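You operate a simulated robot arm through the tools that you are given. There is no shell and no other tool. Be economical: measure what you need, move in short steps, check, and stop when the job is done.

The job below is to be done with a simulated two-armed robot. You get a single attempt, and the scene is never put back.

Task
Pick up the long steel plug with a purple band with one hand, pass it to the other hand and put it on the top of the white bench.

Only the result counts: the job must be done as asked and must still hold three seconds after the hand-in. Knocking over, shifting, dropping, spilling or breaking anything else fails it.

Robot
Two 7-joint arms with two-finger parallel grippers on one trunk, on a base that drives. Base frame: it is fixed to the floor where the robot stands at the start and does not move with it; the origin is under the middle of the robot, x ahead of it, y to its left, z up. Lengths are in m, angles in degrees, forces in N, time in s.
The left shoulder is at the start at [0.02, 0.113, 1.272], the right one opposite. With the tool pointing down near the work surface each hand reaches from about 0.22 to 0.6 m from the robot's upright axis, wherever it stands, measured 20 degrees to its own side. Places, roughly: long steel plug with a purple band (3x4x11 cm) [0.5, 0, 1]; top of the white bench [0.5, 3.4, 0.8]. Payload 1.57 kg a hand.
The tool frame of a hand sits at the grasp point between the pads (the TCP): z along the fingers, y along the line on which they close. The tips reach 0.03 m beyond it. The gripper opens to 0.08 m. The fingers are 0.017 m wide and 0.012 m thick; the gripper's body (0.04 by 0.082 m) begins 0.08 m behind the TCP.
Orientation is that of the tool frame in the base frame, as a unit quaternion [w, x, y, z]. With the fingers straight down and closing along the base's y, the tool's x points along the base's -x, its y along +y and its z along -z.

Tools
- The arms move only by the tool step_arm. It takes "left_steps", "right_steps" or both (then of equal length, played together; a hand with none holds still); each is a list of rows, each a list of 7 numbers: the shift along the tool's x, y, z in m, then the turn, a rotation vector about the tool's x, y, z in degrees, then the finger opening in m, from 0 to 0.08. In form: [[dx, dy, dz, wx, wy, wz, claw], ...]. A call has 1 to 8 rows; each row is the pose to reach, as a shift and turn from the pose commanded when the call began, along the tool's axes at that moment. Each row takes 0.2 s and may step no farther than 0.05 m and 8.6 degrees from the row before; otherwise, or with a gripper value out of range, the whole call is refused. Where a pose cannot be reached the arm comes as near as it can. A force on the tool above 40 N (or 10 N above the force at the start of the call, whichever is more), or a blocked arm, ends the call early, and 0.2 s more pass. Each finger travels about 0.045 m/s and halts on what it meets, pressing with about 33 N; the grip force reading is that of the motor and also rises with nothing between the fingers. The clock runs only during rows and for 0.2 s after the last one: add rows that repeat a pose to give the fingers time. It gives the time, the measured TCP pose, the force on the tool (base axes), the opening and the grip force at its end, in the units of the frame above (readings bear some noise), with the torque about the TCP (base axes, N m) and any sound that the robot's microphone picked up.
- Cameras (640 x 400 px; columns grow to the right, rows downward): "scene" is now at [0.101, 0.0043, 1.401]; the picture's right is [0.03, -1.00, 0.00], its down [-0.53, -0.01, -0.85] and it looks along [0.85, 0.02, -0.53] (base axes); focal length 279 px, centre (320, 200). "left" rides on the left gripper at [0.072, 0.007, -0.122] in its tool frame; the picture's right is [-0.09, 1.00, 0.00], its down [-0.84, -0.08, -0.54] and it looks along [-0.54, -0.05, 0.84] (tool axes); focal length 238 px, centre (320, 200). "right" rides on the right gripper at [0.072, -0.007, -0.122] in its tool frame; the picture's right is [0.09, 1.00, 0.00], its down [-0.84, 0.08, -0.54] and it looks along [-0.54, 0.05, 0.84] (tool axes); focal length 238 px, centre (320, 200). There is no depth. A picture from a camera that has moved, and an enlarged one, comes with that camera's place and axes in the base frame and with its lens.
- capture(camera): a new picture of that camera. The clock stands still meanwhile.
- move_column(by): slides the trunk up (or, below 0, down) by that many m; the arms and the scene camera ride with it, the base frame stays. It gives what a move gives, with no picture.
- base_move(legs): drives the robot by 1 to 6 legs, each [ahead, left, turn to the left] in m, m and degrees, along the robot's own axes; the way and the turn of a leg run together, so that a leg with both is an arc; at most 1.5 m and 180 degrees a leg. The arms and the cameras ride along, it lands a little off, and it stops where it bumps. It gives what a move gives.
- turn_head(pan, tilt): turns the head with the scene camera to pan (to the left, within 80 degrees either way) and tilt (down, from -29 to 69), counted from straight ahead of the robot. It gives what a move gives.
- inspect(camera, box): a new picture of the part [left, top, right, bottom] of that camera's present view, enlarged. The clock stands still meanwhile.
- sign_off(): hands the job in; it is judged then, once.

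Go step by step. Nothing tells you exact positions but the pictures and the camera data: compare them with the known pose of the tool, close in by small moves and look again before you grip or let go. The budget is 120 turns and 92 pictures, counting those below and the enlarged ones. Unless the task says otherwise, let go and move clear before handing in, and close with one line.

The tools are called after "Call:" by a JSON object that holds its "name" and its "arguments". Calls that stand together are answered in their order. step_arm: Moves the arms, as the interface text tells. Its arguments: {"type":"object","properties":{"left_steps":{"type":"array","items":{"type":"array","items":{"type":"number"}}},"right_steps":{"type":"array","items":{"type":"array","items":{"type":"number"}}}},"required":[]} The other tools are called the same way: move_column (by) slides the trunk up or down; base_move (legs) drives the base; turn_head (pan, tilt) turns the head that bears the scene camera; capture (camera) takes a picture; inspect (camera, box) takes an enlarged picture of a part of a camera's view; sign_off () hands the job in.

At the start:

```text
time: 0.0
left_eef_pos: [0.429, 0.1726, 1.1686]
left_tool_rot: [0.0, -0.001, 1.0, 0.0]
left_wrist_force: [-0.7, 0.8, -1.0]
left_moment: [0.0, 0.0, -0.01]
left_grip_width: 0.0801
left_finger_force: 0.1
right_eef_pos: [0.3687, -0.155, 1.209]
right_tool_rot: [0.0, 0.001, 1.0, 0.0]
right_wrist_force: [-0.1, -0.2, 0.2]
right_moment: [0.0, -0.01, -0.01]
right_grip_width: 0.0802
right_finger_force: 0.0
trunk travel left (down, up): [-0.325, 0.245]
robot x, y, heading: [0.0001, 0.0008, -0.2]
head pan, tilt: [1.5, 32.1]
```

scene: 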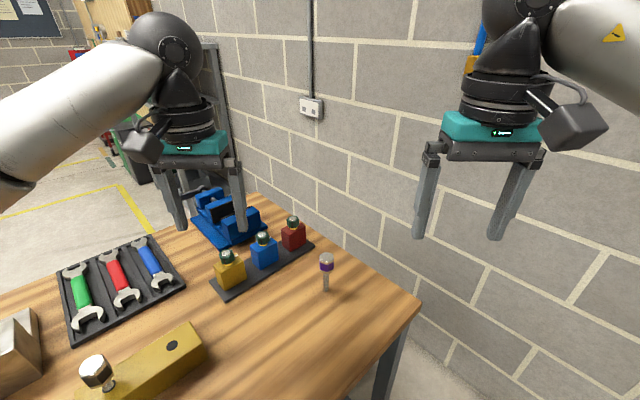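
right: 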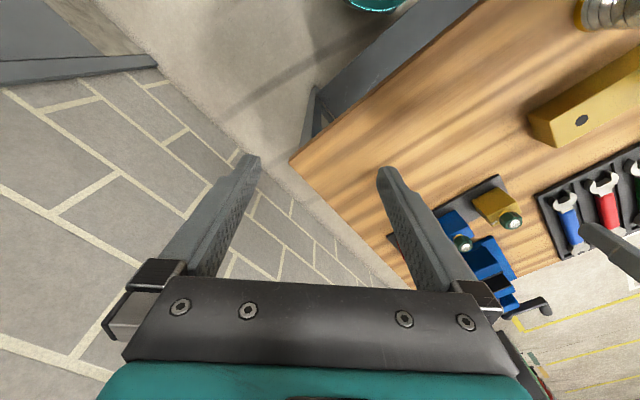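
left: 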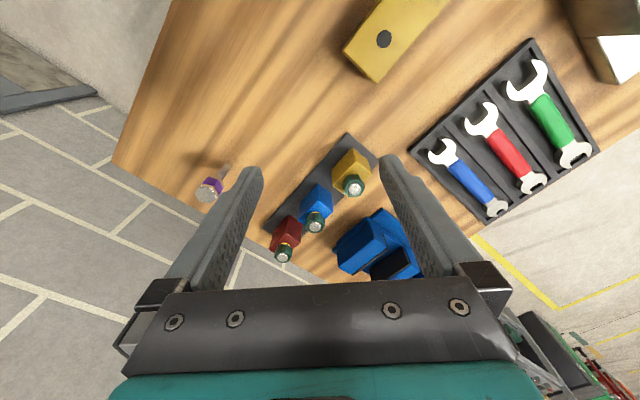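

The plug with the purple band stands upright near the right edge of the wooden bench, about [0.49, 0, 0.945–1.05]. I'll look closer before I approach it.

Call:
{"name": "inspect", "arguments": {"camera": "scene", "box": [270, 230, 382, 300]}}

Call:
{"name": "inspect", "arguments": {"camera": "left", "box": [160, 140, 288, 220]}}

Call:
{"name": "turn_head", "arguments": {"pan": 70, "tilt": 15}}

```text
5.71 times, centred on (326, 265) of scene
camera zoom: at [0.101, 0.0043, 1.401], right [0.03, -1.0, 0.0], down [-0.53, -0.01, -0.85], along [0.85, 0.02, -0.53], focal length 1597 px, centre (286, -171)
```

zoom: 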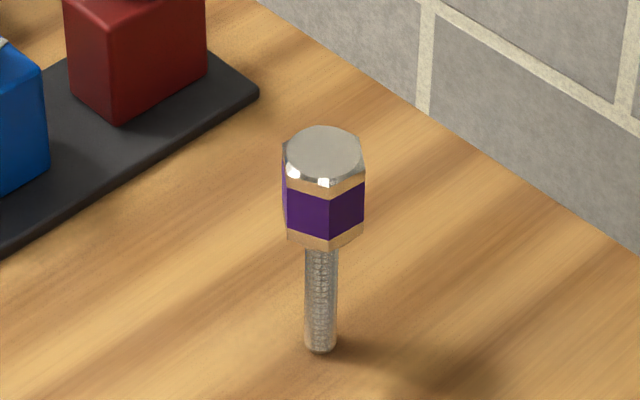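

```text
5.00 times, centred on (224, 180) of left
camera zoom: at [0.3576, 0.1782, 1.2892], right [0.09, 1.0, 0.0], down [0.84, -0.08, 0.54], along [0.54, -0.05, -0.84], focal length 1192 px, centre (800, 300)
```

zoom: 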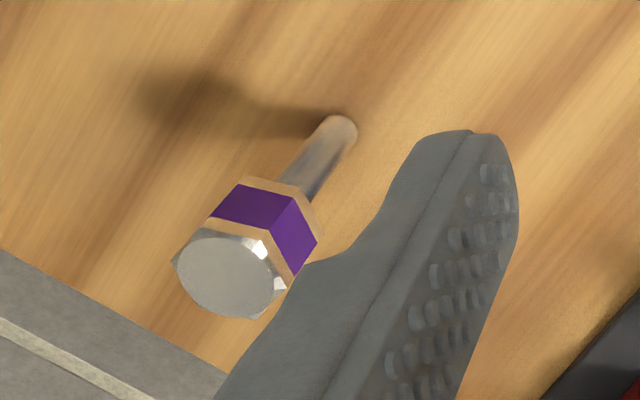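

```text
time: 1.4
left_eef_pos: [0.4299, 0.1729, 1.1681]
left_tool_rot: [-0.001, -0.002, 1.0, 0.0]
left_wrist_force: [0.4, 0.3, -0.6]
left_moment: [0.01, -0.01, -0.02]
left_grip_width: 0.0798
left_finger_force: 0.0
right_eef_pos: [0.3694, -0.1556, 1.2093]
right_tool_rot: [0.0, 0.0, 1.0, -0.001]
right_wrist_force: [0.3, 0.4, 0.3]
right_moment: [0.02, 0.0, -0.02]
right_grip_width: 0.0802
right_finger_force: 0.1
trunk travel left (down, up): [-0.325, 0.245]
robot x, y, heading: [0.0014, 0.0008, -0.2]
head pan, tilt: [70.0, 15.0]
```

The plug is a hex bolt standing on its shank at about (0.519, 0.0015), with its top at z≈1.003 and its base at ≈0.90. Next I look left toward the white bench.

Call:
{"name": "capture", "arguments": {"camera": "scene"}}

```text
86 pictures are left
camera scene: at [0.0435, 0.0896, 1.4285], right [0.94, -0.34, 0.0], down [-0.09, -0.24, -0.97], along [0.33, 0.91, -0.26], focal length 279 px, centre (320, 200)
```

scene: 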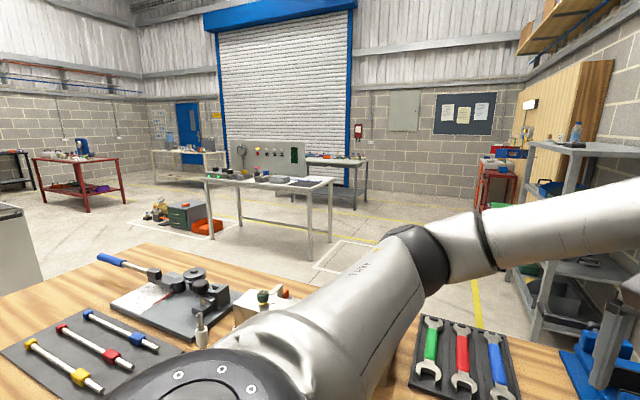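

The white bench stands about 3.4 m to the left, and part of the wooden bench lies between. I'll pick up the plug first and check the driving route after that. I'm also looking at the floor on the left and right.

Call:
{"name": "turn_head", "arguments": {"pan": 80, "tilt": 50}}

Call:
{"name": "capture", "arguments": {"camera": "scene"}}

Call:
{"name": "turn_head", "arguments": {"pan": -70, "tilt": 40}}

Call:
{"name": "capture", "arguments": {"camera": "scene"}}

Call:
{"name": "turn_head", "arguments": {"pan": 0, "tilt": 45}}

Call:
{"name": "capture", "arguments": {"camera": "scene"}}

```text
time: 2.4
left_eef_pos: [0.4295, 0.1717, 1.1675]
left_tool_rot: [0.0, -0.001, 1.0, 0.0]
left_wrist_force: [0.2, 1.1, 0.0]
left_moment: [0.01, 0.01, 0.01]
left_grip_width: 0.0799
left_finger_force: 0.0
right_eef_pos: [0.3696, -0.1562, 1.21]
right_tool_rot: [0.0, 0.0, 1.0, 0.0]
right_wrist_force: [0.0, -0.3, 0.2]
right_moment: [0.02, 0.0, 0.02]
right_grip_width: 0.0799
right_finger_force: 0.0
trunk travel left (down, up): [-0.325, 0.245]
robot x, y, heading: [-0.0012, -0.0019, 0.2]
head pan, tilt: [80.0, 50.0]
```

```text
85 pictures are left
camera scene: at [0.0249, 0.0777, 1.3748], right [0.98, -0.17, 0.0], down [-0.13, -0.75, -0.64], along [0.11, 0.63, -0.77], focal length 279 px, centre (320, 200)
```

scene: 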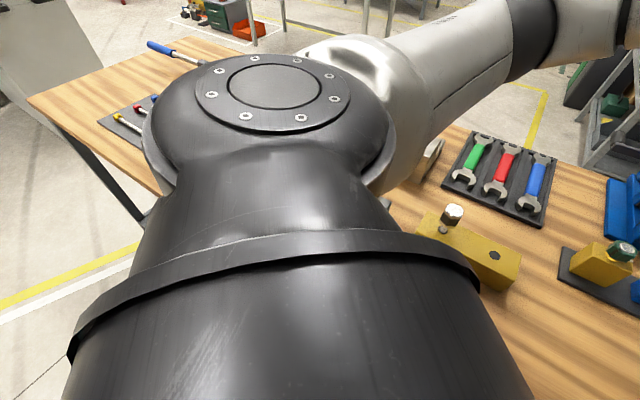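

```text
time: 4.8
left_eef_pos: [0.4298, 0.1716, 1.1671]
left_tool_rot: [0.001, -0.001, 1.0, 0.0]
left_wrist_force: [-0.7, 0.4, -0.9]
left_moment: [0.03, 0.0, -0.01]
left_grip_width: 0.0799
left_finger_force: 0.1
right_eef_pos: [0.3694, -0.1552, 1.2101]
right_tool_rot: [0.0, 0.0, 1.0, -0.001]
right_wrist_force: [0.6, -0.7, 0.2]
right_moment: [0.01, 0.0, 0.0]
right_grip_width: 0.0801
right_finger_force: 0.1
trunk travel left (down, up): [-0.325, 0.245]
robot x, y, heading: [0.0012, -0.0024, -0.3]
head pan, tilt: [-70.0, 40.0]
```

```text
84 pictures are left
camera scene: at [0.0406, -0.078, 1.3889], right [-0.94, -0.34, 0.0], down [-0.22, 0.6, -0.77], along [0.26, -0.72, -0.64], focal length 279 px, centre (320, 200)
```

scene: 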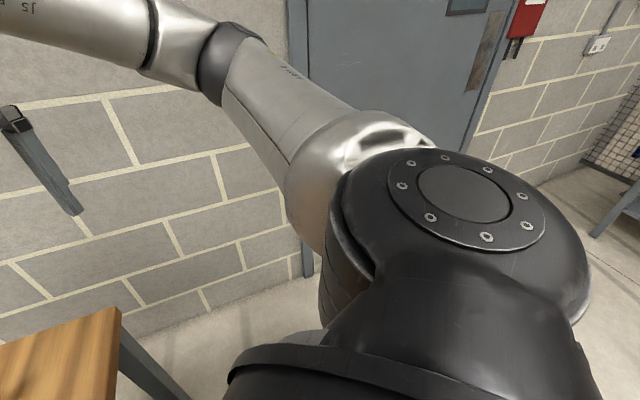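

```text
time: 6.2
left_eef_pos: [0.4297, 0.1715, 1.1688]
left_tool_rot: [-0.001, -0.001, 1.0, 0.001]
left_wrist_force: [0.6, -0.3, 0.3]
left_moment: [0.02, 0.03, 0.02]
left_grip_width: 0.0801
left_finger_force: 0.0
right_eef_pos: [0.3694, -0.1555, 1.2093]
right_tool_rot: [0.001, 0.0, 1.0, 0.0]
right_wrist_force: [-0.5, -0.3, -0.2]
right_moment: [0.01, 0.04, 0.01]
right_grip_width: 0.0801
right_finger_force: 0.0
trunk travel left (down, up): [-0.325, 0.245]
robot x, y, heading: [0.0, 0.0022, -0.0]
head pan, tilt: [0.0, 45.0]
```

```text
83 pictures are left
camera scene: at [0.0928, 0.0018, 1.3817], right [0.0, -1.0, 0.0], down [-0.71, 0.0, -0.71], along [0.71, 0.0, -0.71], focal length 279 px, centre (320, 200)
```

scene: 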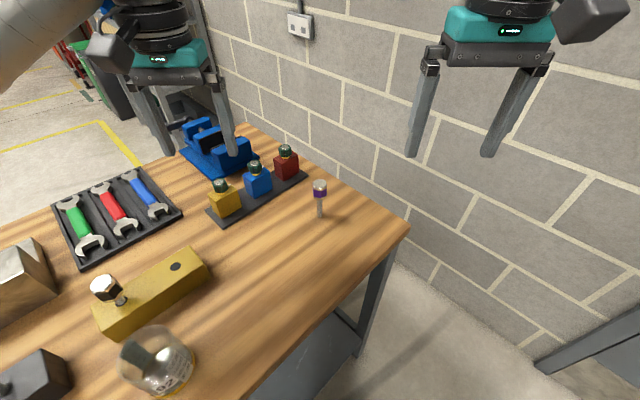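

The table's near edge runs diagonally in front of the robot, so I'll have to back out before driving. The right hand now goes to hover above the plug.

Call:
{"name": "step_arm", "arguments": {"right_steps": [[-0.025, 0.026, 0.022, 0, 0, 0, 0.08], [-0.05, 0.052, 0.043, 0, 0, 0, 0.08], [-0.075, 0.078, 0.065, 0, 0, 0, 0.08], [-0.1, 0.105, 0.087, 0, 0, 0, 0.08], [-0.125, 0.131, 0.108, 0, 0, 0, 0.08], [-0.15, 0.157, 0.13, 0, 0, 0, 0.08], [-0.15, 0.157, 0.13, 0, 0, 0, 0.08]]}}

Call:
{"name": "capture", "arguments": {"camera": "right"}}

Call:
{"name": "capture", "arguments": {"camera": "scene"}}

Call:
{"name": "capture", "arguments": {"camera": "left"}}

```text
time: 7.8
left_eef_pos: [0.4298, 0.1711, 1.1679]
left_tool_rot: [0.0, -0.002, 1.0, 0.001]
left_wrist_force: [-0.5, -1.4, -0.3]
left_moment: [0.01, 0.03, -0.04]
left_grip_width: 0.0801
left_finger_force: 0.0
right_eef_pos: [0.5197, 0.0025, 1.0785]
right_tool_rot: [0.001, 0.0, 1.0, -0.001]
right_wrist_force: [-0.1, -0.6, 0.8]
right_moment: [0.03, -0.01, 0.01]
right_grip_width: 0.0802
right_finger_force: 0.1
trunk travel left (down, up): [-0.325, 0.245]
robot x, y, heading: [-0.0024, 0.001, -0.0]
head pan, tilt: [0.0, 45.0]
```

```text
82 pictures are left
camera right: at [0.4483, -0.0047, 1.2002], right [-0.09, 1.0, 0.0], down [0.84, 0.08, 0.54], along [0.54, 0.05, -0.84], focal length 238 px, centre (320, 200)
```

right: 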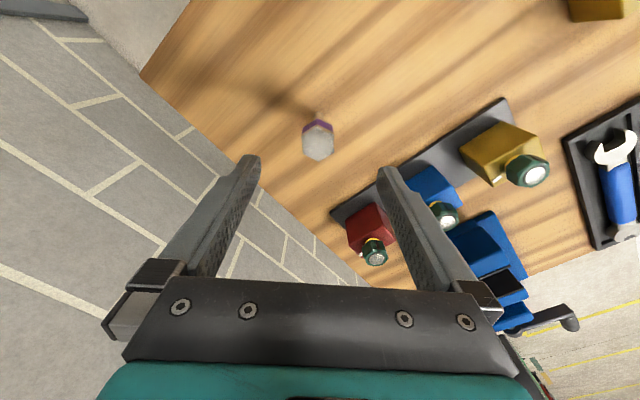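

```text
81 pictures are left
camera scene: at [0.0926, 0.0013, 1.3817], right [0.0, -1.0, 0.0], down [-0.71, 0.0, -0.71], along [0.71, 0.0, -0.71], focal length 279 px, centre (320, 200)
```

scene: 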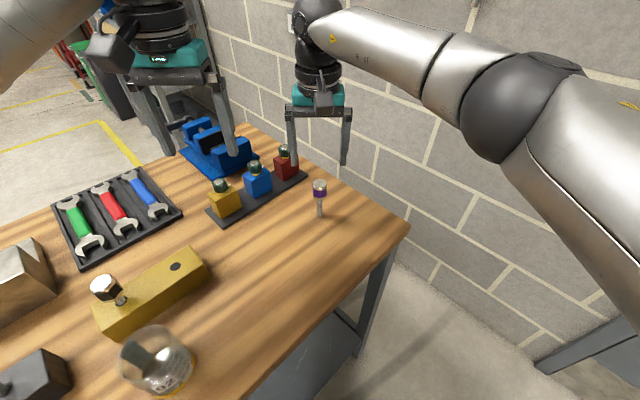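

```text
80 pictures are left
camera left: at [0.3575, 0.1775, 1.2893], right [0.09, 1.0, 0.0], down [0.84, -0.08, 0.54], along [0.54, -0.05, -0.84], focal length 238 px, centre (320, 200)
```

left: 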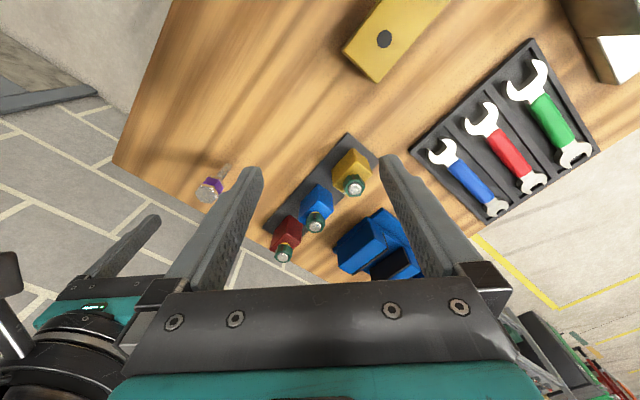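

Every view agrees on the plug at about (0.518, 0.001). I'll check how the hex flats are turned before I descend.

Call:
{"name": "inspect", "arguments": {"camera": "right", "box": [272, 100, 368, 160]}}

```text
6.67 times, centred on (320, 130) of right
camera zoom: at [0.4483, -0.0047, 1.2002], right [-0.09, 1.0, 0.0], down [0.84, 0.08, 0.54], along [0.54, 0.05, -0.84], focal length 1589 px, centre (320, 667)
```

zoom: 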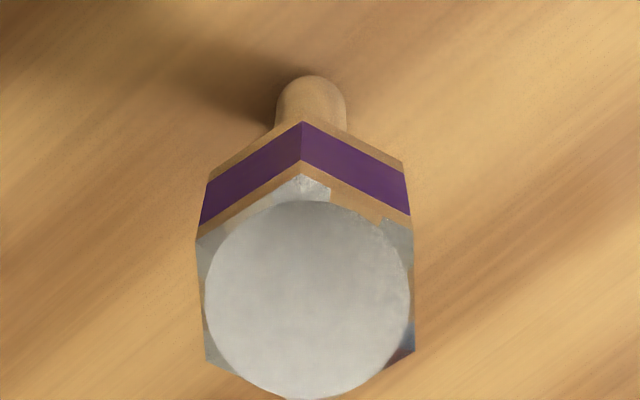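

The flats face ±y, so closing along y suits. I'm descending to z≈0.987 with the fingers open.

Call:
{"name": "step_arm", "arguments": {"right_steps": [[0, -0.002, 0.03, 0, 0, 0, 0.08], [0, -0.002, 0.06, 0, 0, 0, 0.08], [0, -0.002, 0.091, 0, 0, 0, 0.08], [0, -0.002, 0.091, 0, 0, 0, 0.08]]}}

Call:
{"name": "inspect", "arguments": {"camera": "scene", "box": [260, 140, 388, 220]}}

Call:
{"name": "capture", "arguments": {"camera": "right"}}

```text
time: 8.8
left_eef_pos: [0.4293, 0.1718, 1.1675]
left_tool_rot: [0.0, -0.001, 1.0, -0.001]
left_wrist_force: [-0.3, 1.9, 0.5]
left_moment: [-0.01, 0.02, 0.02]
left_grip_width: 0.0802
left_finger_force: 0.0
right_eef_pos: [0.5194, -0.0009, 0.9876]
right_tool_rot: [0.0, 0.0, 1.0, 0.0]
right_wrist_force: [-0.4, -0.6, 0.4]
right_moment: [-0.01, 0.02, 0.01]
right_grip_width: 0.0799
right_finger_force: 0.0
trunk travel left (down, up): [-0.325, 0.245]
robot x, y, heading: [-0.0017, 0.0, 0.1]
head pan, tilt: [0.0, 45.0]
```

```text
5.00 times, centred on (324, 180) of scene
camera zoom: at [0.0927, 0.0019, 1.3817], right [0.0, -1.0, 0.0], down [-0.71, 0.0, -0.71], along [0.71, 0.0, -0.71], focal length 1397 px, centre (300, 300)
```

zoom: 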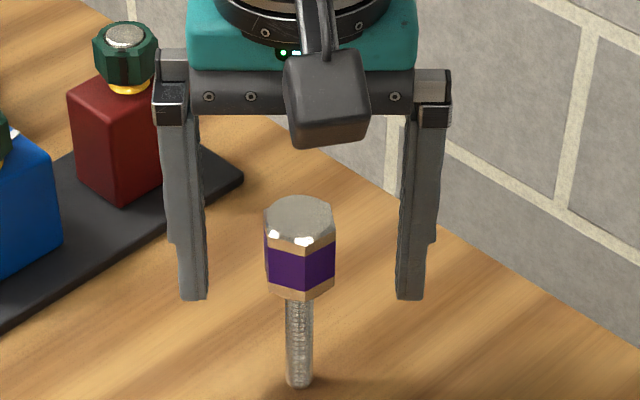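

```text
77 pictures are left
camera right: at [0.4483, -0.0073, 1.1092], right [-0.09, 1.0, 0.0], down [0.84, 0.08, 0.54], along [0.54, 0.05, -0.84], focal length 238 px, centre (320, 200)
```

right: 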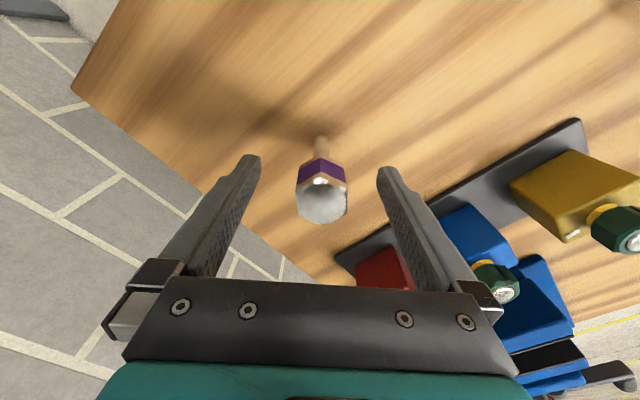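

The plug is centred between the fingers. Closing now.

Call:
{"name": "step_arm", "arguments": {"right_steps": [[0, 0, 0, 0, 0, 0, 0.02], [0, 0, 0, 0, 0, 0, 0.02], [0, 0, 0, 0, 0, 0, 0.02], [0, 0, 0, 0, 0, 0, 0.02], [0, 0, 0, 0, 0, 0, 0.02], [0, 0, 0, 0, 0, 0, 0.02]]}}

Call:
{"name": "step_arm", "arguments": {"right_steps": [[0, 0, -0.02, 0, 0, 0, 0.02], [0, 0, -0.05, 0, 0, 0, 0.02], [0, 0, -0.09, 0, 0, 0, 0.02], [0, 0, -0.13, 0, 0, 0, 0.02], [0, 0, -0.17, 0, 0, 0, 0.02], [0, 0, -0.2, 0, 0, 0, 0.02], [0, 0, -0.2, 0, 0, 0, 0.02]]}}

Call:
{"name": "capture", "arguments": {"camera": "scene"}}

```text
time: 10.2
left_eef_pos: [0.429, 0.173, 1.1689]
left_tool_rot: [0.0, -0.001, 1.0, 0.0]
left_wrist_force: [0.0, -0.6, 0.1]
left_moment: [0.0, -0.01, 0.0]
left_grip_width: 0.0801
left_finger_force: 0.1
right_eef_pos: [0.5202, -0.0003, 0.988]
right_tool_rot: [0.0, 0.001, 1.0, 0.0]
right_wrist_force: [0.2, -0.6, 0.9]
right_moment: [0.01, 0.02, -0.01]
right_grip_width: 0.0276
right_finger_force: 32.8
trunk travel left (down, up): [-0.325, 0.245]
robot x, y, heading: [0.0019, -0.0003, 0.1]
head pan, tilt: [0.0, 45.0]
```

```text
time: 11.8
left_eef_pos: [0.4292, 0.1721, 1.1683]
left_tool_rot: [0.0, -0.001, 1.0, -0.001]
left_wrist_force: [0.3, -0.5, -0.4]
left_moment: [0.03, -0.01, -0.02]
left_grip_width: 0.0799
left_finger_force: 0.0
right_eef_pos: [0.5211, -0.0011, 1.1877]
right_tool_rot: [0.0, 0.0, 1.0, 0.0]
right_wrist_force: [-0.4, -0.8, -1.7]
right_moment: [-0.02, -0.02, -0.02]
right_grip_width: 0.0274
right_finger_force: 32.7
trunk travel left (down, up): [-0.325, 0.245]
robot x, y, heading: [0.0035, 0.0032, -0.0]
head pan, tilt: [0.0, 45.0]
```

```text
76 pictures are left
camera scene: at [0.0931, 0.0018, 1.3816], right [0.0, -1.0, 0.0], down [-0.71, 0.0, -0.71], along [0.71, 0.0, -0.71], focal length 279 px, centre (320, 200)
```

scene: 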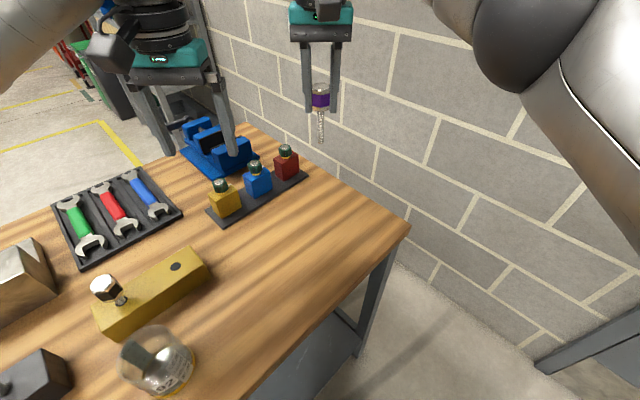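

The plug is held, with a grip of 27.5 mm. For the handover I'll pitch the right tool forward until the shank points along +x. The left hand can then take the shank from above in its present orientation.

Call:
{"name": "step_arm", "arguments": {"right_steps": [[0.01, 0, 0.0, 0, -8, 0, 0.02], [0.02, 0, 0.0, 0, -16, 0, 0.02], [0.03, 0, 0.0, 0, -24, 0, 0.02], [0.04, 0, 0.0, 0, -32, 0, 0.02], [0.05, 0, 0.0, 0, -40, 0, 0.02], [0.05, 0, 0.0, 0, -45, 0, 0.02], [0.05, 0, 0.0, 0, -45, 0, 0.02]], "left_steps": [[0, 0.01, -0.01, 0, 0, 0, 0.08], [0, 0.02, -0.02, 0, 0, 0, 0.08], [0, 0.03, -0.04, 0, 0, 0, 0.08], [0, 0.04, -0.06, 0, 0, 0, 0.08], [0, 0.05, -0.08, 0, 0, 0, 0.08], [0, 0.05, -0.1, 0, 0, 0, 0.08], [0, 0.05, -0.1, 0, 0, 0, 0.08]]}}

Call:
{"name": "turn_head", "arguments": {"pan": 0, "tilt": 25}}

Call:
{"name": "capture", "arguments": {"camera": "scene"}}

```text
time: 13.4
left_eef_pos: [0.4289, 0.2231, 1.2684]
left_tool_rot: [-0.001, -0.001, 1.0, 0.0]
left_wrist_force: [-0.1, -0.4, 0.6]
left_moment: [0.02, 0.01, 0.0]
left_grip_width: 0.0802
left_finger_force: 0.1
right_eef_pos: [0.4691, 0.0002, 1.1867]
right_tool_rot: [0.383, 0.0, 0.924, 0.0]
right_wrist_force: [-0.4, -0.6, -1.4]
right_moment: [0.0, 0.01, 0.0]
right_grip_width: 0.0275
right_finger_force: 33.4
trunk travel left (down, up): [-0.325, 0.245]
robot x, y, heading: [0.0, -0.0001, 0.1]
head pan, tilt: [0.0, 45.0]
```

```text
time: 14.2
left_eef_pos: [0.4288, 0.222, 1.2678]
left_tool_rot: [0.0, -0.001, 1.0, 0.001]
left_wrist_force: [0.2, -0.2, 0.5]
left_moment: [-0.03, -0.04, 0.02]
left_grip_width: 0.0798
left_finger_force: 0.0
right_eef_pos: [0.4704, -0.0002, 1.1872]
right_tool_rot: [0.383, 0.0, 0.924, 0.0]
right_wrist_force: [0.6, 0.1, -1.5]
right_moment: [-0.01, 0.04, 0.0]
right_grip_width: 0.0276
right_finger_force: 32.6
trunk travel left (down, up): [-0.325, 0.245]
robot x, y, heading: [0.0001, 0.0003, -0.0]
head pan, tilt: [0.0, 25.0]
```

```text
75 pictures are left
camera scene: at [0.1038, 0.0019, 1.4122], right [0.0, -1.0, 0.0], down [-0.42, 0.0, -0.91], along [0.91, 0.0, -0.42], focal length 279 px, centre (320, 200)
```

scene: 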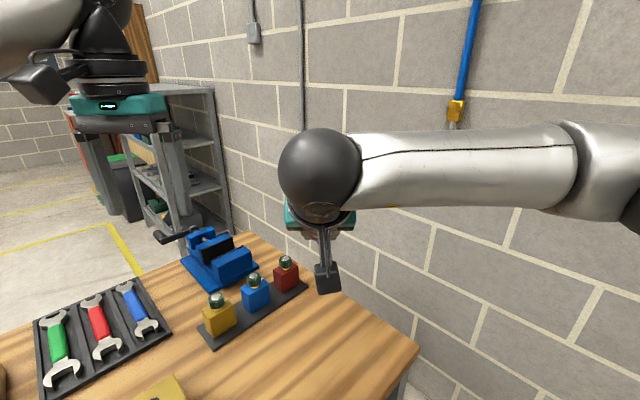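

That pitch went well. I'll do the remaining 45° and come down a little.

Call:
{"name": "step_arm", "arguments": {"right_steps": [[0.003, 0, 0.008, 0, -8, 0, 0.02], [0.007, 0, 0.016, 0, -16, 0, 0.02], [0.011, 0, 0.025, 0, -24, 0, 0.02], [0.014, 0, 0.033, 0, -32, 0, 0.02], [0.018, 0, 0.041, 0, -40, 0, 0.02], [0.0212, 0, 0.0495, 0, -45, 0, 0.02], [0.0212, 0, 0.0495, 0, -45, 0, 0.02]]}}

Call:
{"name": "capture", "arguments": {"camera": "left"}}

Call:
{"name": "capture", "arguments": {"camera": "scene"}}

Call:
{"name": "capture", "arguments": {"camera": "right"}}

```text
time: 15.8
left_eef_pos: [0.4287, 0.2209, 1.268]
left_tool_rot: [0.0, -0.001, 1.0, 0.0]
left_wrist_force: [0.6, -0.3, 0.1]
left_moment: [-0.02, -0.01, 0.02]
left_grip_width: 0.08
left_finger_force: 0.2
right_eef_pos: [0.4886, 0.0003, 1.1387]
right_tool_rot: [0.707, 0.0, 0.707, -0.001]
right_wrist_force: [0.2, -0.1, -1.1]
right_moment: [-0.03, 0.01, 0.01]
right_grip_width: 0.0279
right_finger_force: 33.0
trunk travel left (down, up): [-0.325, 0.245]
robot x, y, heading: [0.0023, -0.0025, -0.1]
head pan, tilt: [0.0, 25.0]
```

```text
74 pictures are left
camera left: at [0.3574, 0.2277, 1.3897], right [0.09, 1.0, 0.0], down [0.84, -0.08, 0.54], along [0.54, -0.05, -0.84], focal length 238 px, centre (320, 200)
```

left: 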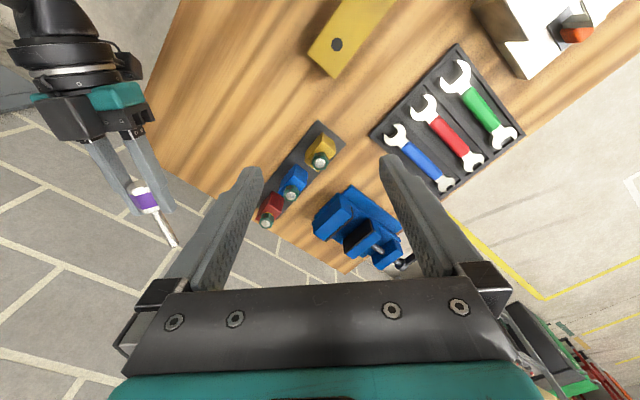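

```text
73 pictures are left
camera scene: at [0.1037, 0.0017, 1.4122], right [0.0, -1.0, 0.0], down [-0.42, 0.0, -0.91], along [0.91, 0.0, -0.42], focal length 279 px, centre (320, 200)
```

scene: 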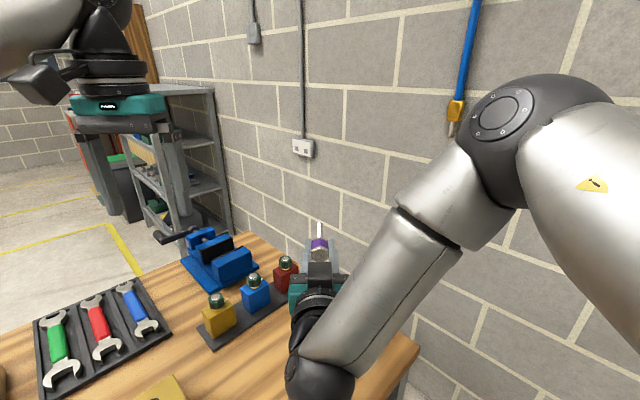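

```text
72 pictures are left
camera right: at [0.3681, -0.0068, 1.066], right [0.0, 1.0, -0.09], down [-0.54, 0.08, 0.84], along [0.84, 0.05, 0.54], focal length 238 px, centre (320, 200)
```

right: 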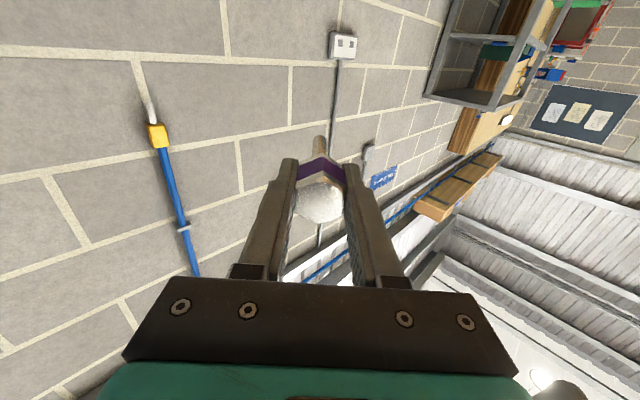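

The shank now points along +x at y≈0, z≈1.139, spanning x≈0.52–0.58. The left hand moves above it, aiming for x≈0.546.

Call:
{"name": "step_arm", "arguments": {"left_steps": [[-0.02, -0.037, 0.0, 0, 0, 0, 0.08], [-0.04, -0.074, 0.0, 0, 0, 0, 0.08], [-0.06, -0.11, 0.0, 0, 0, 0, 0.08], [-0.08, -0.147, 0.0, 0, 0, 0, 0.08], [-0.1, -0.184, 0.0, 0, 0, 0, 0.08], [-0.117, -0.2206, 0.0, 0, 0, 0, 0.08], [-0.117, -0.2206, 0.0, 0, 0, 0, 0.08]]}}

Call:
{"name": "capture", "arguments": {"camera": "left"}}

Call:
{"name": "capture", "arguments": {"camera": "scene"}}

```text
time: 17.4
left_eef_pos: [0.5139, 0.0017, 1.2684]
left_tool_rot: [0.0, -0.001, 1.0, -0.001]
left_wrist_force: [0.1, -0.3, 0.3]
left_moment: [-0.03, 0.03, 0.0]
left_grip_width: 0.08
left_finger_force: 0.0
left hand out of reach, approached as far as the arm can: row 5, 6, 7
right_eef_pos: [0.4897, 0.0013, 1.1379]
right_tool_rot: [0.707, 0.0, 0.707, -0.001]
right_wrist_force: [0.1, 0.3, -1.2]
right_moment: [0.01, 0.02, -0.02]
right_grip_width: 0.0275
right_finger_force: 33.3
trunk travel left (down, up): [-0.325, 0.245]
robot x, y, heading: [-0.0019, 0.0011, -0.2]
head pan, tilt: [0.0, 25.0]
```

```text
71 pictures are left
camera left: at [0.4416, 0.008, 1.3889], right [0.09, 1.0, 0.0], down [0.84, -0.08, 0.54], along [0.54, -0.05, -0.84], focal length 238 px, centre (320, 200)
```

left: 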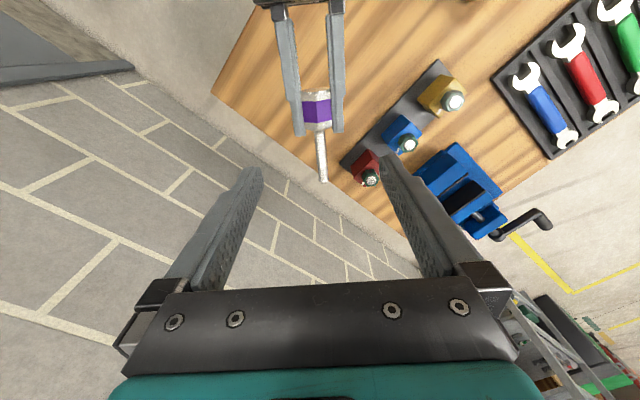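

```text
70 pictures are left
camera scene: at [0.1043, 0.003, 1.4122], right [0.0, -1.0, 0.0], down [-0.42, 0.0, -0.91], along [0.91, 0.0, -0.42], focal length 279 px, centre (320, 200)
```

scene: 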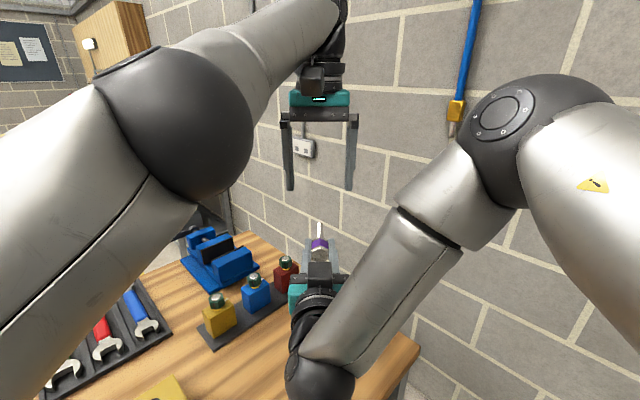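

The left arm runs out of reach at x=0.514. I'll pull the right hand back 0.048 m and bring the left back slightly.

Call:
{"name": "step_arm", "arguments": {"right_steps": [[0, 0, -0.024, 0, 0, 0, 0.02], [0, 0, -0.048, 0, 0, 0, 0.02], [0, 0, -0.048, 0, 0, 0, 0.02]], "left_steps": [[0.015, 0, 0.0, 0, 0, 0, 0.08], [0.015, 0, 0, 0, 0, 0, 0.08], [0.015, 0, 0, 0, 0, 0, 0.08]]}}

Call:
{"name": "capture", "arguments": {"camera": "left"}}

```text
time: 18.2
left_eef_pos: [0.4989, 0.0017, 1.2683]
left_tool_rot: [-0.002, -0.002, 1.0, 0.0]
left_wrist_force: [-0.4, 0.5, 0.0]
left_moment: [0.01, -0.02, -0.02]
left_grip_width: 0.0799
left_finger_force: 0.1
right_eef_pos: [0.442, 0.0003, 1.1385]
right_tool_rot: [0.707, -0.001, 0.707, 0.0]
right_wrist_force: [-0.6, 0.0, -1.9]
right_moment: [-0.03, -0.01, -0.01]
right_grip_width: 0.0275
right_finger_force: 32.3
trunk travel left (down, up): [-0.325, 0.245]
robot x, y, heading: [-0.0002, 0.0001, -0.1]
head pan, tilt: [0.0, 25.0]
```

```text
69 pictures are left
camera left: at [0.4264, 0.0075, 1.3893], right [0.09, 1.0, 0.0], down [0.84, -0.08, 0.54], along [0.54, -0.05, -0.84], focal length 238 px, centre (320, 200)
```

left: 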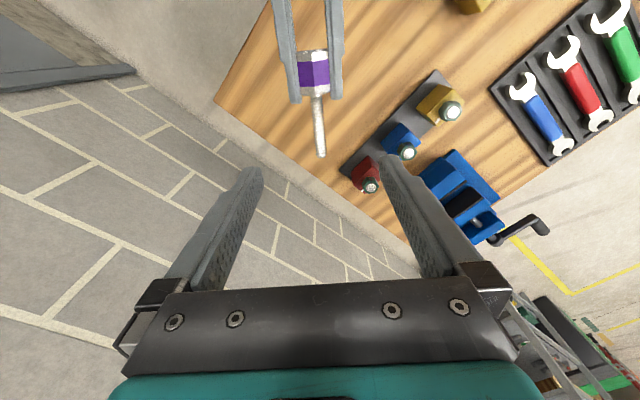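

The shank spans x≈0.468–0.53 at y≈0, with the left hand directly above at x=0.499. I'm descending so it lies about 18 mm past the left TCP.

Call:
{"name": "step_arm", "arguments": {"left_steps": [[0, -0.0015, 0.03, 0, 0, 0, 0.08], [0, -0.0015, 0.06, 0, 0, 0, 0.08], [0, -0.0015, 0.09, 0, 0, 0, 0.08], [0, -0.0015, 0.111, 0, 0, 0, 0.08], [0, -0.0015, 0.111, 0, 0, 0, 0.08]]}}

Call:
{"name": "capture", "arguments": {"camera": "left"}}

Call:
{"name": "capture", "arguments": {"camera": "right"}}

Call:
{"name": "capture", "arguments": {"camera": "scene"}}

```text
time: 19.4
left_eef_pos: [0.4965, -0.0004, 1.1569]
left_tool_rot: [0.0, -0.001, 1.0, 0.0]
left_wrist_force: [0.1, -0.2, 0.1]
left_moment: [-0.04, 0.01, -0.02]
left_grip_width: 0.0801
left_finger_force: 0.0
right_eef_pos: [0.4415, 0.0019, 1.1376]
right_tool_rot: [0.707, 0.0, 0.707, 0.0]
right_wrist_force: [0.3, 0.1, -2.0]
right_moment: [0.01, -0.01, 0.02]
right_grip_width: 0.0273
right_finger_force: 32.9
trunk travel left (down, up): [-0.325, 0.245]
robot x, y, heading: [-0.0007, 0.0007, -0.1]
head pan, tilt: [0.0, 25.0]
```

```text
68 pictures are left
camera left: at [0.4264, 0.006, 1.2788], right [0.09, 1.0, 0.0], down [0.84, -0.08, 0.54], along [0.54, -0.05, -0.84], focal length 238 px, centre (320, 200)
```

left: 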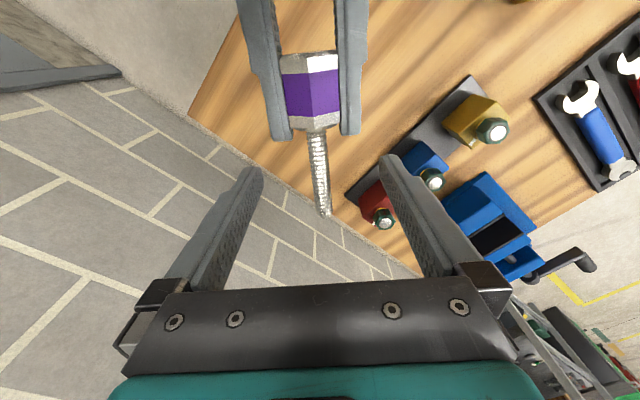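

```text
67 pictures are left
camera right: at [0.3204, -0.0062, 1.066], right [0.0, 1.0, -0.09], down [-0.54, 0.08, 0.84], along [0.84, 0.05, 0.54], focal length 238 px, centre (320, 200)
```

right: 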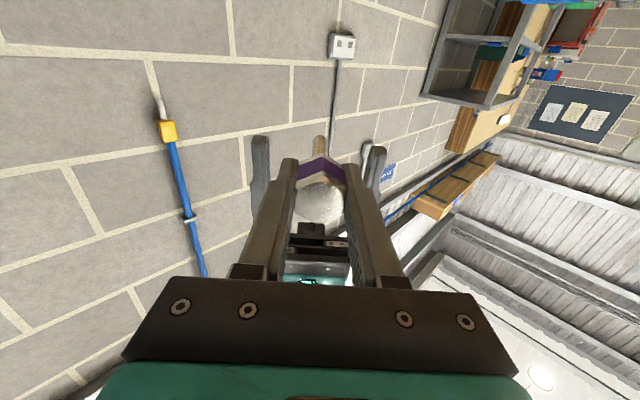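

```text
66 pictures are left
camera scene: at [0.1037, 0.0019, 1.4123], right [0.0, -1.0, 0.0], down [-0.42, 0.0, -0.91], along [0.91, 0.0, -0.42], focal length 279 px, centre (320, 200)
```

scene: 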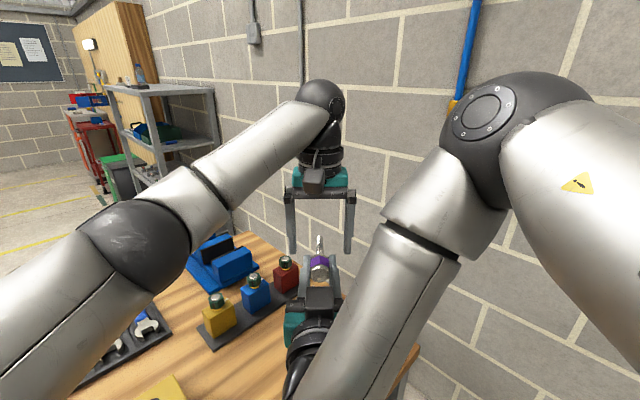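

The shank sits squarely between the left fingertips and clear of the right fingers. Closing the left hand.

Call:
{"name": "step_arm", "arguments": {"left_steps": [[0, 0, 0, 0, 0, 0, 0.003], [0, 0, 0, 0, 0, 0, 0.003], [0, 0, 0, 0, 0, 0, 0.003], [0, 0, 0, 0, 0, 0, 0.003], [0, 0, 0, 0, 0, 0, 0.003], [0, 0, 0, 0, 0, 0, 0.003], [0, 0, 0, 0, 0, 0, 0.003]]}}

Call:
{"name": "capture", "arguments": {"camera": "left"}}

```text
time: 21.0
left_eef_pos: [0.4977, 0.001, 1.1583]
left_tool_rot: [0.001, 0.0, 1.0, 0.0]
left_wrist_force: [1.0, 2.8, 0.4]
left_moment: [0.11, 0.02, -0.49]
left_grip_width: 0.0109
left_finger_force: 29.0
right_eef_pos: [0.4406, 0.0005, 1.1384]
right_tool_rot: [0.707, -0.001, 0.707, -0.001]
right_wrist_force: [0.2, -3.2, -1.2]
right_moment: [-0.07, 0.02, 0.33]
right_grip_width: 0.0277
right_finger_force: 33.1
trunk travel left (down, up): [-0.325, 0.245]
robot x, y, heading: [-0.0, 0.0005, -0.1]
head pan, tilt: [0.0, 25.0]
```

```text
65 pictures are left
camera left: at [0.4265, 0.0061, 1.2789], right [0.09, 1.0, 0.0], down [0.84, -0.08, 0.54], along [0.54, -0.05, -0.84], focal length 238 px, centre (320, 200)
```

left: 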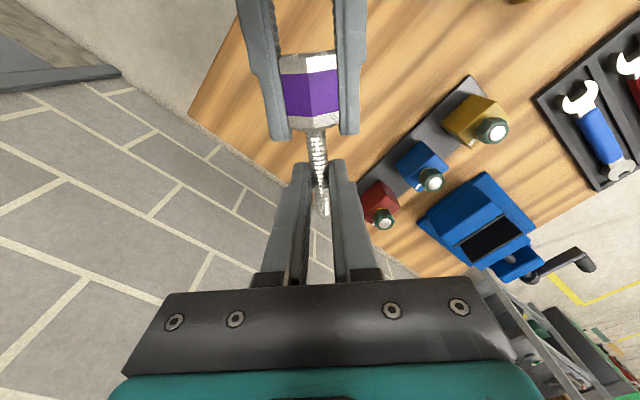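

Both hands hold the plug now. I'm opening the right hand in place.

Call:
{"name": "step_arm", "arguments": {"right_steps": [[0, 0, 0, 0, 0, 0, 0.05], [0, 0, 0, 0, 0, 0, 0.06], [0, 0, 0, 0, 0, 0, 0.07], [0, 0, 0, 0, 0, 0, 0.07]]}}

Call:
{"name": "capture", "arguments": {"camera": "left"}}

```text
time: 22.0
left_eef_pos: [0.4976, 0.0005, 1.1572]
left_tool_rot: [0.0, -0.001, 1.0, 0.0]
left_wrist_force: [-0.2, 0.2, 0.3]
left_moment: [0.03, -0.1, 0.0]
left_grip_width: 0.0112
left_finger_force: 29.1
right_eef_pos: [0.4428, 0.0007, 1.1395]
right_tool_rot: [0.707, 0.0, 0.707, 0.0]
right_wrist_force: [0.5, 0.7, -0.2]
right_moment: [0.02, 0.03, 0.01]
right_grip_width: 0.0701
right_finger_force: 0.0
trunk travel left (down, up): [-0.325, 0.245]
robot x, y, heading: [0.0021, 0.0023, -0.1]
head pan, tilt: [0.0, 25.0]
```

```text
64 pictures are left
camera left: at [0.4264, 0.0059, 1.2789], right [0.09, 1.0, 0.0], down [0.84, -0.08, 0.54], along [0.54, -0.05, -0.84], focal length 238 px, centre (320, 200)
```

left: 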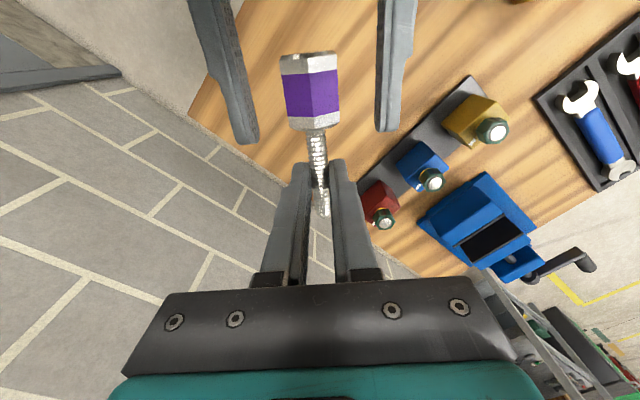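

The left hand holds the plug alone with no droop. I'm lifting it out, then withdrawing the right hand.

Call:
{"name": "step_arm", "arguments": {"left_steps": [[0, 0, -0.02, 0, 0, 0, 0.003], [0, 0, -0.05, 0, 0, 0, 0.003], [0, 0, -0.08, 0, 0, 0, 0.003], [0, 0, -0.11, 0, 0, 0, 0.003], [0.03, 0.03, -0.12, 0, 0, 0, 0.003], [0.06, 0.065, -0.12, 0, 0, 0, 0.003], [0.08, 0.1, -0.12, 0, 0, 0, 0.003], [0.08, 0.14, -0.12, 0, 0, 0, 0.003]]}}

Call:
{"name": "step_arm", "arguments": {"right_steps": [[0.0, -0.03, 0.0, 0, 0, 0, 0.07], [0.0, -0.06, 0, 0, 8, 0, 0.07], [0, -0.09, 0, 0, 16, 0, 0.07], [0, -0.12, 0, 0, 24, 0, 0.07], [0, -0.15, 0, 0, 32, 0, 0.07], [0, -0.15, 0, 0, 40, 0, 0.07], [0, -0.15, 0, 0, 45, 0, 0.07]]}}

Call:
{"name": "capture", "arguments": {"camera": "scene"}}

Call:
{"name": "capture", "arguments": {"camera": "left"}}

```text
time: 23.8
left_eef_pos: [0.4186, 0.1411, 1.2776]
left_tool_rot: [-0.001, 0.0, 1.0, -0.001]
left_wrist_force: [-1.0, -0.3, -1.8]
left_moment: [-0.03, -0.08, -0.01]
left_grip_width: 0.0112
left_finger_force: 28.8
right_eef_pos: [0.4426, 0.0007, 1.1379]
right_tool_rot: [0.707, 0.0, 0.707, 0.0]
right_wrist_force: [-0.3, -0.7, -0.2]
right_moment: [0.0, 0.01, -0.02]
right_grip_width: 0.0698
right_finger_force: 0.0
trunk travel left (down, up): [-0.325, 0.245]
robot x, y, heading: [-0.0016, -0.0014, 0.2]
head pan, tilt: [0.0, 25.0]
```

```text
time: 25.4
left_eef_pos: [0.4182, 0.1387, 1.2786]
left_tool_rot: [-0.001, -0.001, 1.0, 0.0]
left_wrist_force: [-0.8, 0.2, -1.8]
left_moment: [0.04, -0.03, -0.03]
left_grip_width: 0.0114
left_finger_force: 28.7
right_eef_pos: [0.4421, -0.1498, 1.1381]
right_tool_rot: [0.383, 0.0, 0.924, 0.0]
right_wrist_force: [0.3, -0.5, 0.7]
right_moment: [-0.01, 0.04, -0.01]
right_grip_width: 0.0701
right_finger_force: 0.0
trunk travel left (down, up): [-0.325, 0.245]
robot x, y, heading: [0.0017, -0.0009, 0.1]
head pan, tilt: [0.0, 25.0]
```

```text
63 pictures are left
camera scene: at [0.1037, 0.0015, 1.4122], right [0.0, -1.0, 0.0], down [-0.42, 0.0, -0.91], along [0.91, 0.0, -0.42], focal length 279 px, centre (320, 200)
```

scene: 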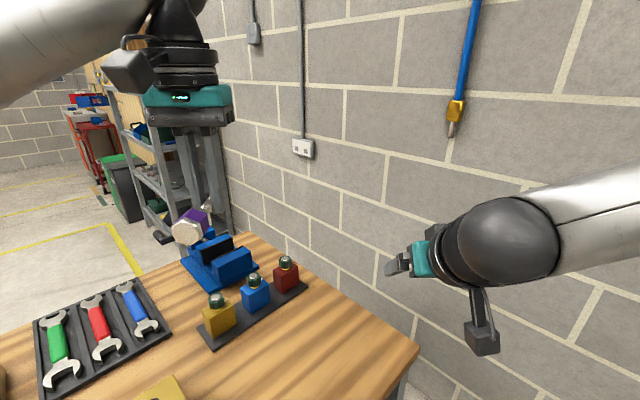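

```text
62 pictures are left
camera left: at [0.3465, 0.1446, 1.3994], right [0.09, 1.0, 0.0], down [0.84, -0.08, 0.54], along [0.54, -0.05, -0.84], focal length 238 px, centre (320, 200)
```

left: 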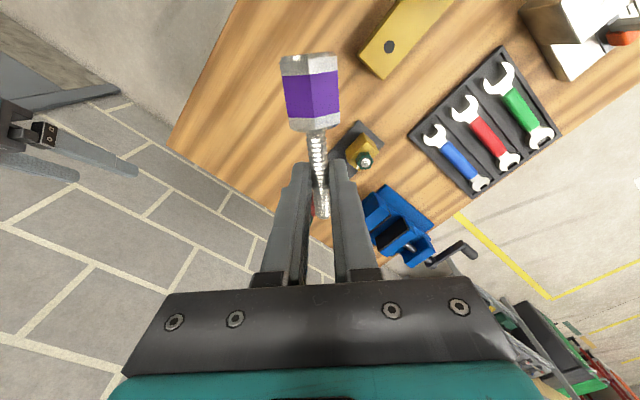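

The plug is firmly held by the left hand. I'm tucking the right arm in and surveying the surroundings for the drive.

Call:
{"name": "step_arm", "arguments": {"right_steps": [[0.001, 0, -0.015, 0, 8, 0, 0.07], [0.002, 0, -0.03, 0, 16, 0, 0.07], [0.003, 0, -0.045, 0, 24, 0, 0.07], [0.004, 0, -0.06, 0, 32, 0, 0.07], [0.006, 0, -0.075, 0, 40, 0, 0.07], [0.007, 0, -0.092, 0, 45, 0, 0.07], [0.007, 0, -0.092, 0, 45, 0, 0.07]]}}

Call:
{"name": "turn_head", "arguments": {"pan": 80, "tilt": 25}}

Call:
{"name": "capture", "arguments": {"camera": "scene"}}

Call:
{"name": "turn_head", "arguments": {"pan": -80, "tilt": 20}}

Call:
{"name": "capture", "arguments": {"camera": "scene"}}

```text
time: 27.0
left_eef_pos: [0.4178, 0.14, 1.2778]
left_tool_rot: [0.0, -0.001, 1.0, 0.0]
left_wrist_force: [-0.2, -0.4, -1.4]
left_moment: [0.04, -0.07, -0.02]
left_grip_width: 0.0112
left_finger_force: 29.3
right_eef_pos: [0.3715, -0.1515, 1.1986]
right_tool_rot: [-0.001, -0.001, 1.0, 0.0]
right_wrist_force: [1.2, 0.4, 0.2]
right_moment: [0.03, 0.01, 0.01]
right_grip_width: 0.0697
right_finger_force: 0.1
trunk travel left (down, up): [-0.325, 0.245]
robot x, y, heading: [-0.0003, 0.0023, 0.5]
head pan, tilt: [0.0, 25.0]
```

```text
time: 28.5
left_eef_pos: [0.4183, 0.1391, 1.2779]
left_tool_rot: [0.0, -0.002, 1.0, 0.0]
left_wrist_force: [-0.2, -0.2, -1.8]
left_moment: [-0.02, -0.05, -0.02]
left_grip_width: 0.0112
left_finger_force: 28.9
right_eef_pos: [0.372, -0.1493, 1.1994]
right_tool_rot: [0.0, -0.001, 1.0, 0.0]
right_wrist_force: [-0.4, 0.3, 0.0]
right_moment: [0.02, 0.01, 0.0]
right_grip_width: 0.07
right_finger_force: 0.1
trunk travel left (down, up): [-0.325, 0.245]
robot x, y, heading: [0.003, 0.0002, 0.2]
head pan, tilt: [80.0, 25.0]
```

```text
61 pictures are left
camera scene: at [0.0277, 0.0927, 1.4122], right [0.98, -0.17, 0.0], down [-0.07, -0.42, -0.91], along [0.16, 0.89, -0.42], focal length 279 px, centre (320, 200)
```

scene: 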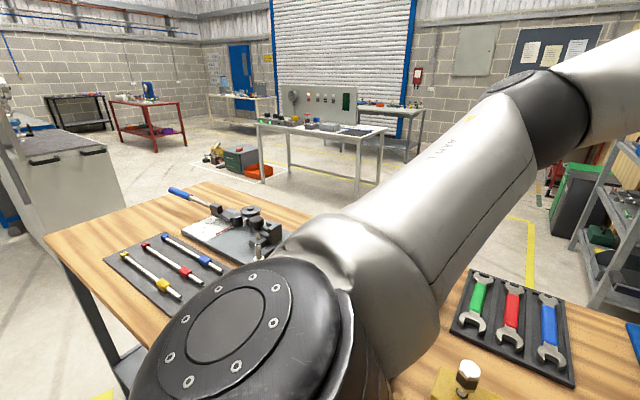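

```text
time: 31.0
left_eef_pos: [0.4189, 0.1394, 1.2781]
left_tool_rot: [0.0, -0.001, 1.0, 0.0]
left_wrist_force: [-0.3, -0.1, -2.0]
left_moment: [0.03, -0.06, 0.01]
left_grip_width: 0.0113
left_finger_force: 28.5
right_eef_pos: [0.3715, -0.1507, 1.1979]
right_tool_rot: [0.0, 0.0, 1.0, 0.0]
right_wrist_force: [0.3, -0.1, 0.0]
right_moment: [-0.01, -0.01, -0.03]
right_grip_width: 0.0701
right_finger_force: 0.2
trunk travel left (down, up): [-0.325, 0.245]
robot x, y, heading: [0.0024, -0.0007, 0.1]
head pan, tilt: [-80.0, 20.0]
```

```text
60 pictures are left
camera scene: at [0.0278, -0.0898, 1.4203], right [-0.98, -0.17, 0.0], down [-0.06, 0.34, -0.94], along [0.16, -0.93, -0.34], focal length 279 px, centre (320, 200)
```

scene: 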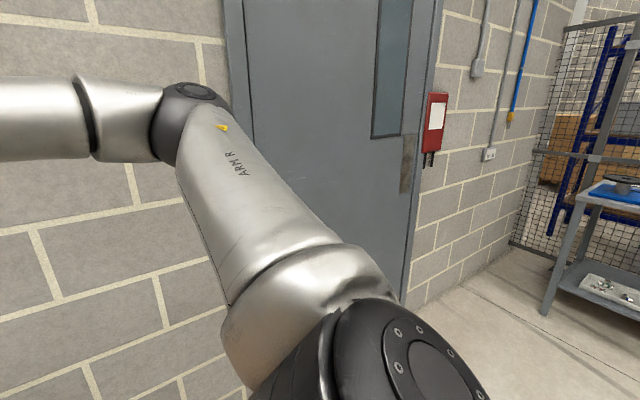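

The route: back away from the wooden table (near edge about 0.2 m ahead, at 45°), turn left 45°, slide left past its end, then drive ahead to the white bench. First I back out and turn.

Call:
{"name": "base_move", "arguments": {"legs": [[-0.36, -0.36, 0], [0, 0, 45]]}}

Call:
{"name": "turn_head", "arguments": {"pan": 65, "tilt": 25}}

Call:
{"name": "capture", "arguments": {"camera": "scene"}}

```text
time: 36.0
left_eef_pos: [-0.1616, 0.0357, 1.2779]
left_tool_rot: [0.0, -0.384, 0.923, 0.0]
left_wrist_force: [0.2, 0.3, -0.5]
left_moment: [0.07, -0.04, 0.02]
left_grip_width: 0.0111
left_finger_force: 29.3
right_eef_pos: [0.0107, -0.2003, 1.1985]
right_tool_rot: [-0.001, -0.383, 0.924, 0.001]
right_wrist_force: [-0.2, 0.6, 0.0]
right_moment: [-0.01, -0.01, 0.0]
right_grip_width: 0.0702
right_finger_force: 0.1
trunk travel left (down, up): [-0.325, 0.245]
robot x, y, heading: [-0.3552, -0.3558, 45.3]
head pan, tilt: [-80.0, 20.0]
```

```text
time: 38.3
left_eef_pos: [-0.1616, 0.0369, 1.2774]
left_tool_rot: [0.0, -0.385, 0.923, 0.0]
left_wrist_force: [0.4, 0.4, -1.5]
left_moment: [0.05, -0.02, 0.01]
left_grip_width: 0.0114
left_finger_force: 29.4
right_eef_pos: [0.0108, -0.2002, 1.1984]
right_tool_rot: [0.001, -0.384, 0.923, 0.0]
right_wrist_force: [0.9, 0.6, 0.3]
right_moment: [0.0, -0.01, -0.01]
right_grip_width: 0.0701
right_finger_force: 0.0
trunk travel left (down, up): [-0.325, 0.245]
robot x, y, heading: [-0.357, -0.3587, 45.4]
head pan, tilt: [65.0, 25.0]
```

```text
59 pictures are left
camera scene: at [-0.3809, -0.263, 1.4122], right [0.94, 0.34, 0.0], down [0.15, -0.4, -0.91], along [-0.31, 0.85, -0.42], focal length 279 px, centre (320, 200)
```

scene: 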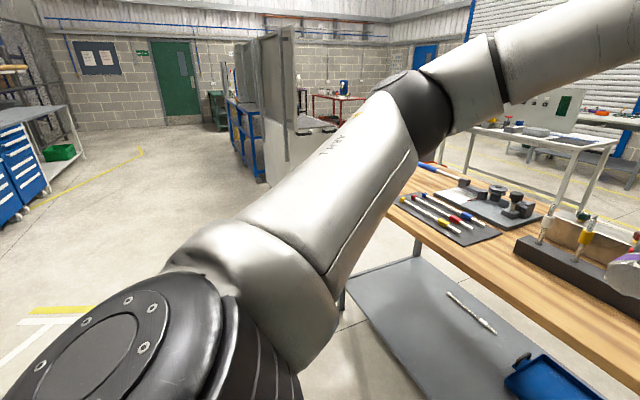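

The floor to the left is clear. I'm sliding left past the table end.

Call:
{"name": "base_move", "arguments": {"legs": [[0, 1.0, 0], [0, 0.95, 0]]}}

Call:
{"name": "turn_head", "arguments": {"pan": 0, "tilt": 25}}

Call:
{"name": "capture", "arguments": {"camera": "scene"}}

```text
time: 48.1
left_eef_pos: [-1.547, 1.4233, 1.2792]
left_tool_rot: [0.0, -0.382, 0.924, -0.001]
left_wrist_force: [0.0, -0.2, -0.4]
left_moment: [0.04, -0.07, -0.01]
left_grip_width: 0.0111
left_finger_force: 28.4
right_eef_pos: [-1.3763, 1.1835, 1.1985]
right_tool_rot: [0.001, -0.381, 0.925, 0.001]
right_wrist_force: [-0.5, -0.1, -0.6]
right_moment: [-0.02, 0.01, 0.02]
right_grip_width: 0.0703
right_finger_force: 0.2
trunk travel left (down, up): [-0.325, 0.245]
robot x, y, heading: [-1.7445, 1.0251, 44.7]
head pan, tilt: [65.0, 25.0]
```

```text
time: 49.5
left_eef_pos: [-1.5479, 1.4221, 1.2779]
left_tool_rot: [-0.001, -0.382, 0.924, 0.0]
left_wrist_force: [0.5, 0.6, -1.4]
left_moment: [0.06, -0.02, 0.02]
left_grip_width: 0.011
left_finger_force: 29.0
right_eef_pos: [-1.3762, 1.1845, 1.1972]
right_tool_rot: [0.0, -0.381, 0.924, 0.0]
right_wrist_force: [0.1, -0.6, 0.1]
right_moment: [0.0, 0.01, -0.06]
right_grip_width: 0.07
right_finger_force: 0.1
trunk travel left (down, up): [-0.325, 0.245]
robot x, y, heading: [-1.7455, 1.0278, 44.6]
head pan, tilt: [0.0, 25.0]
```

```text
58 pictures are left
camera scene: at [-1.6713, 1.1024, 1.4122], right [0.71, -0.71, 0.0], down [-0.3, -0.3, -0.91], along [0.64, 0.64, -0.42], focal length 279 px, centre (320, 200)
```

scene: 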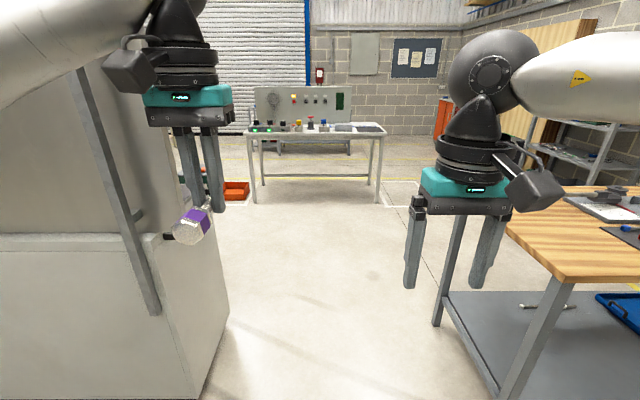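

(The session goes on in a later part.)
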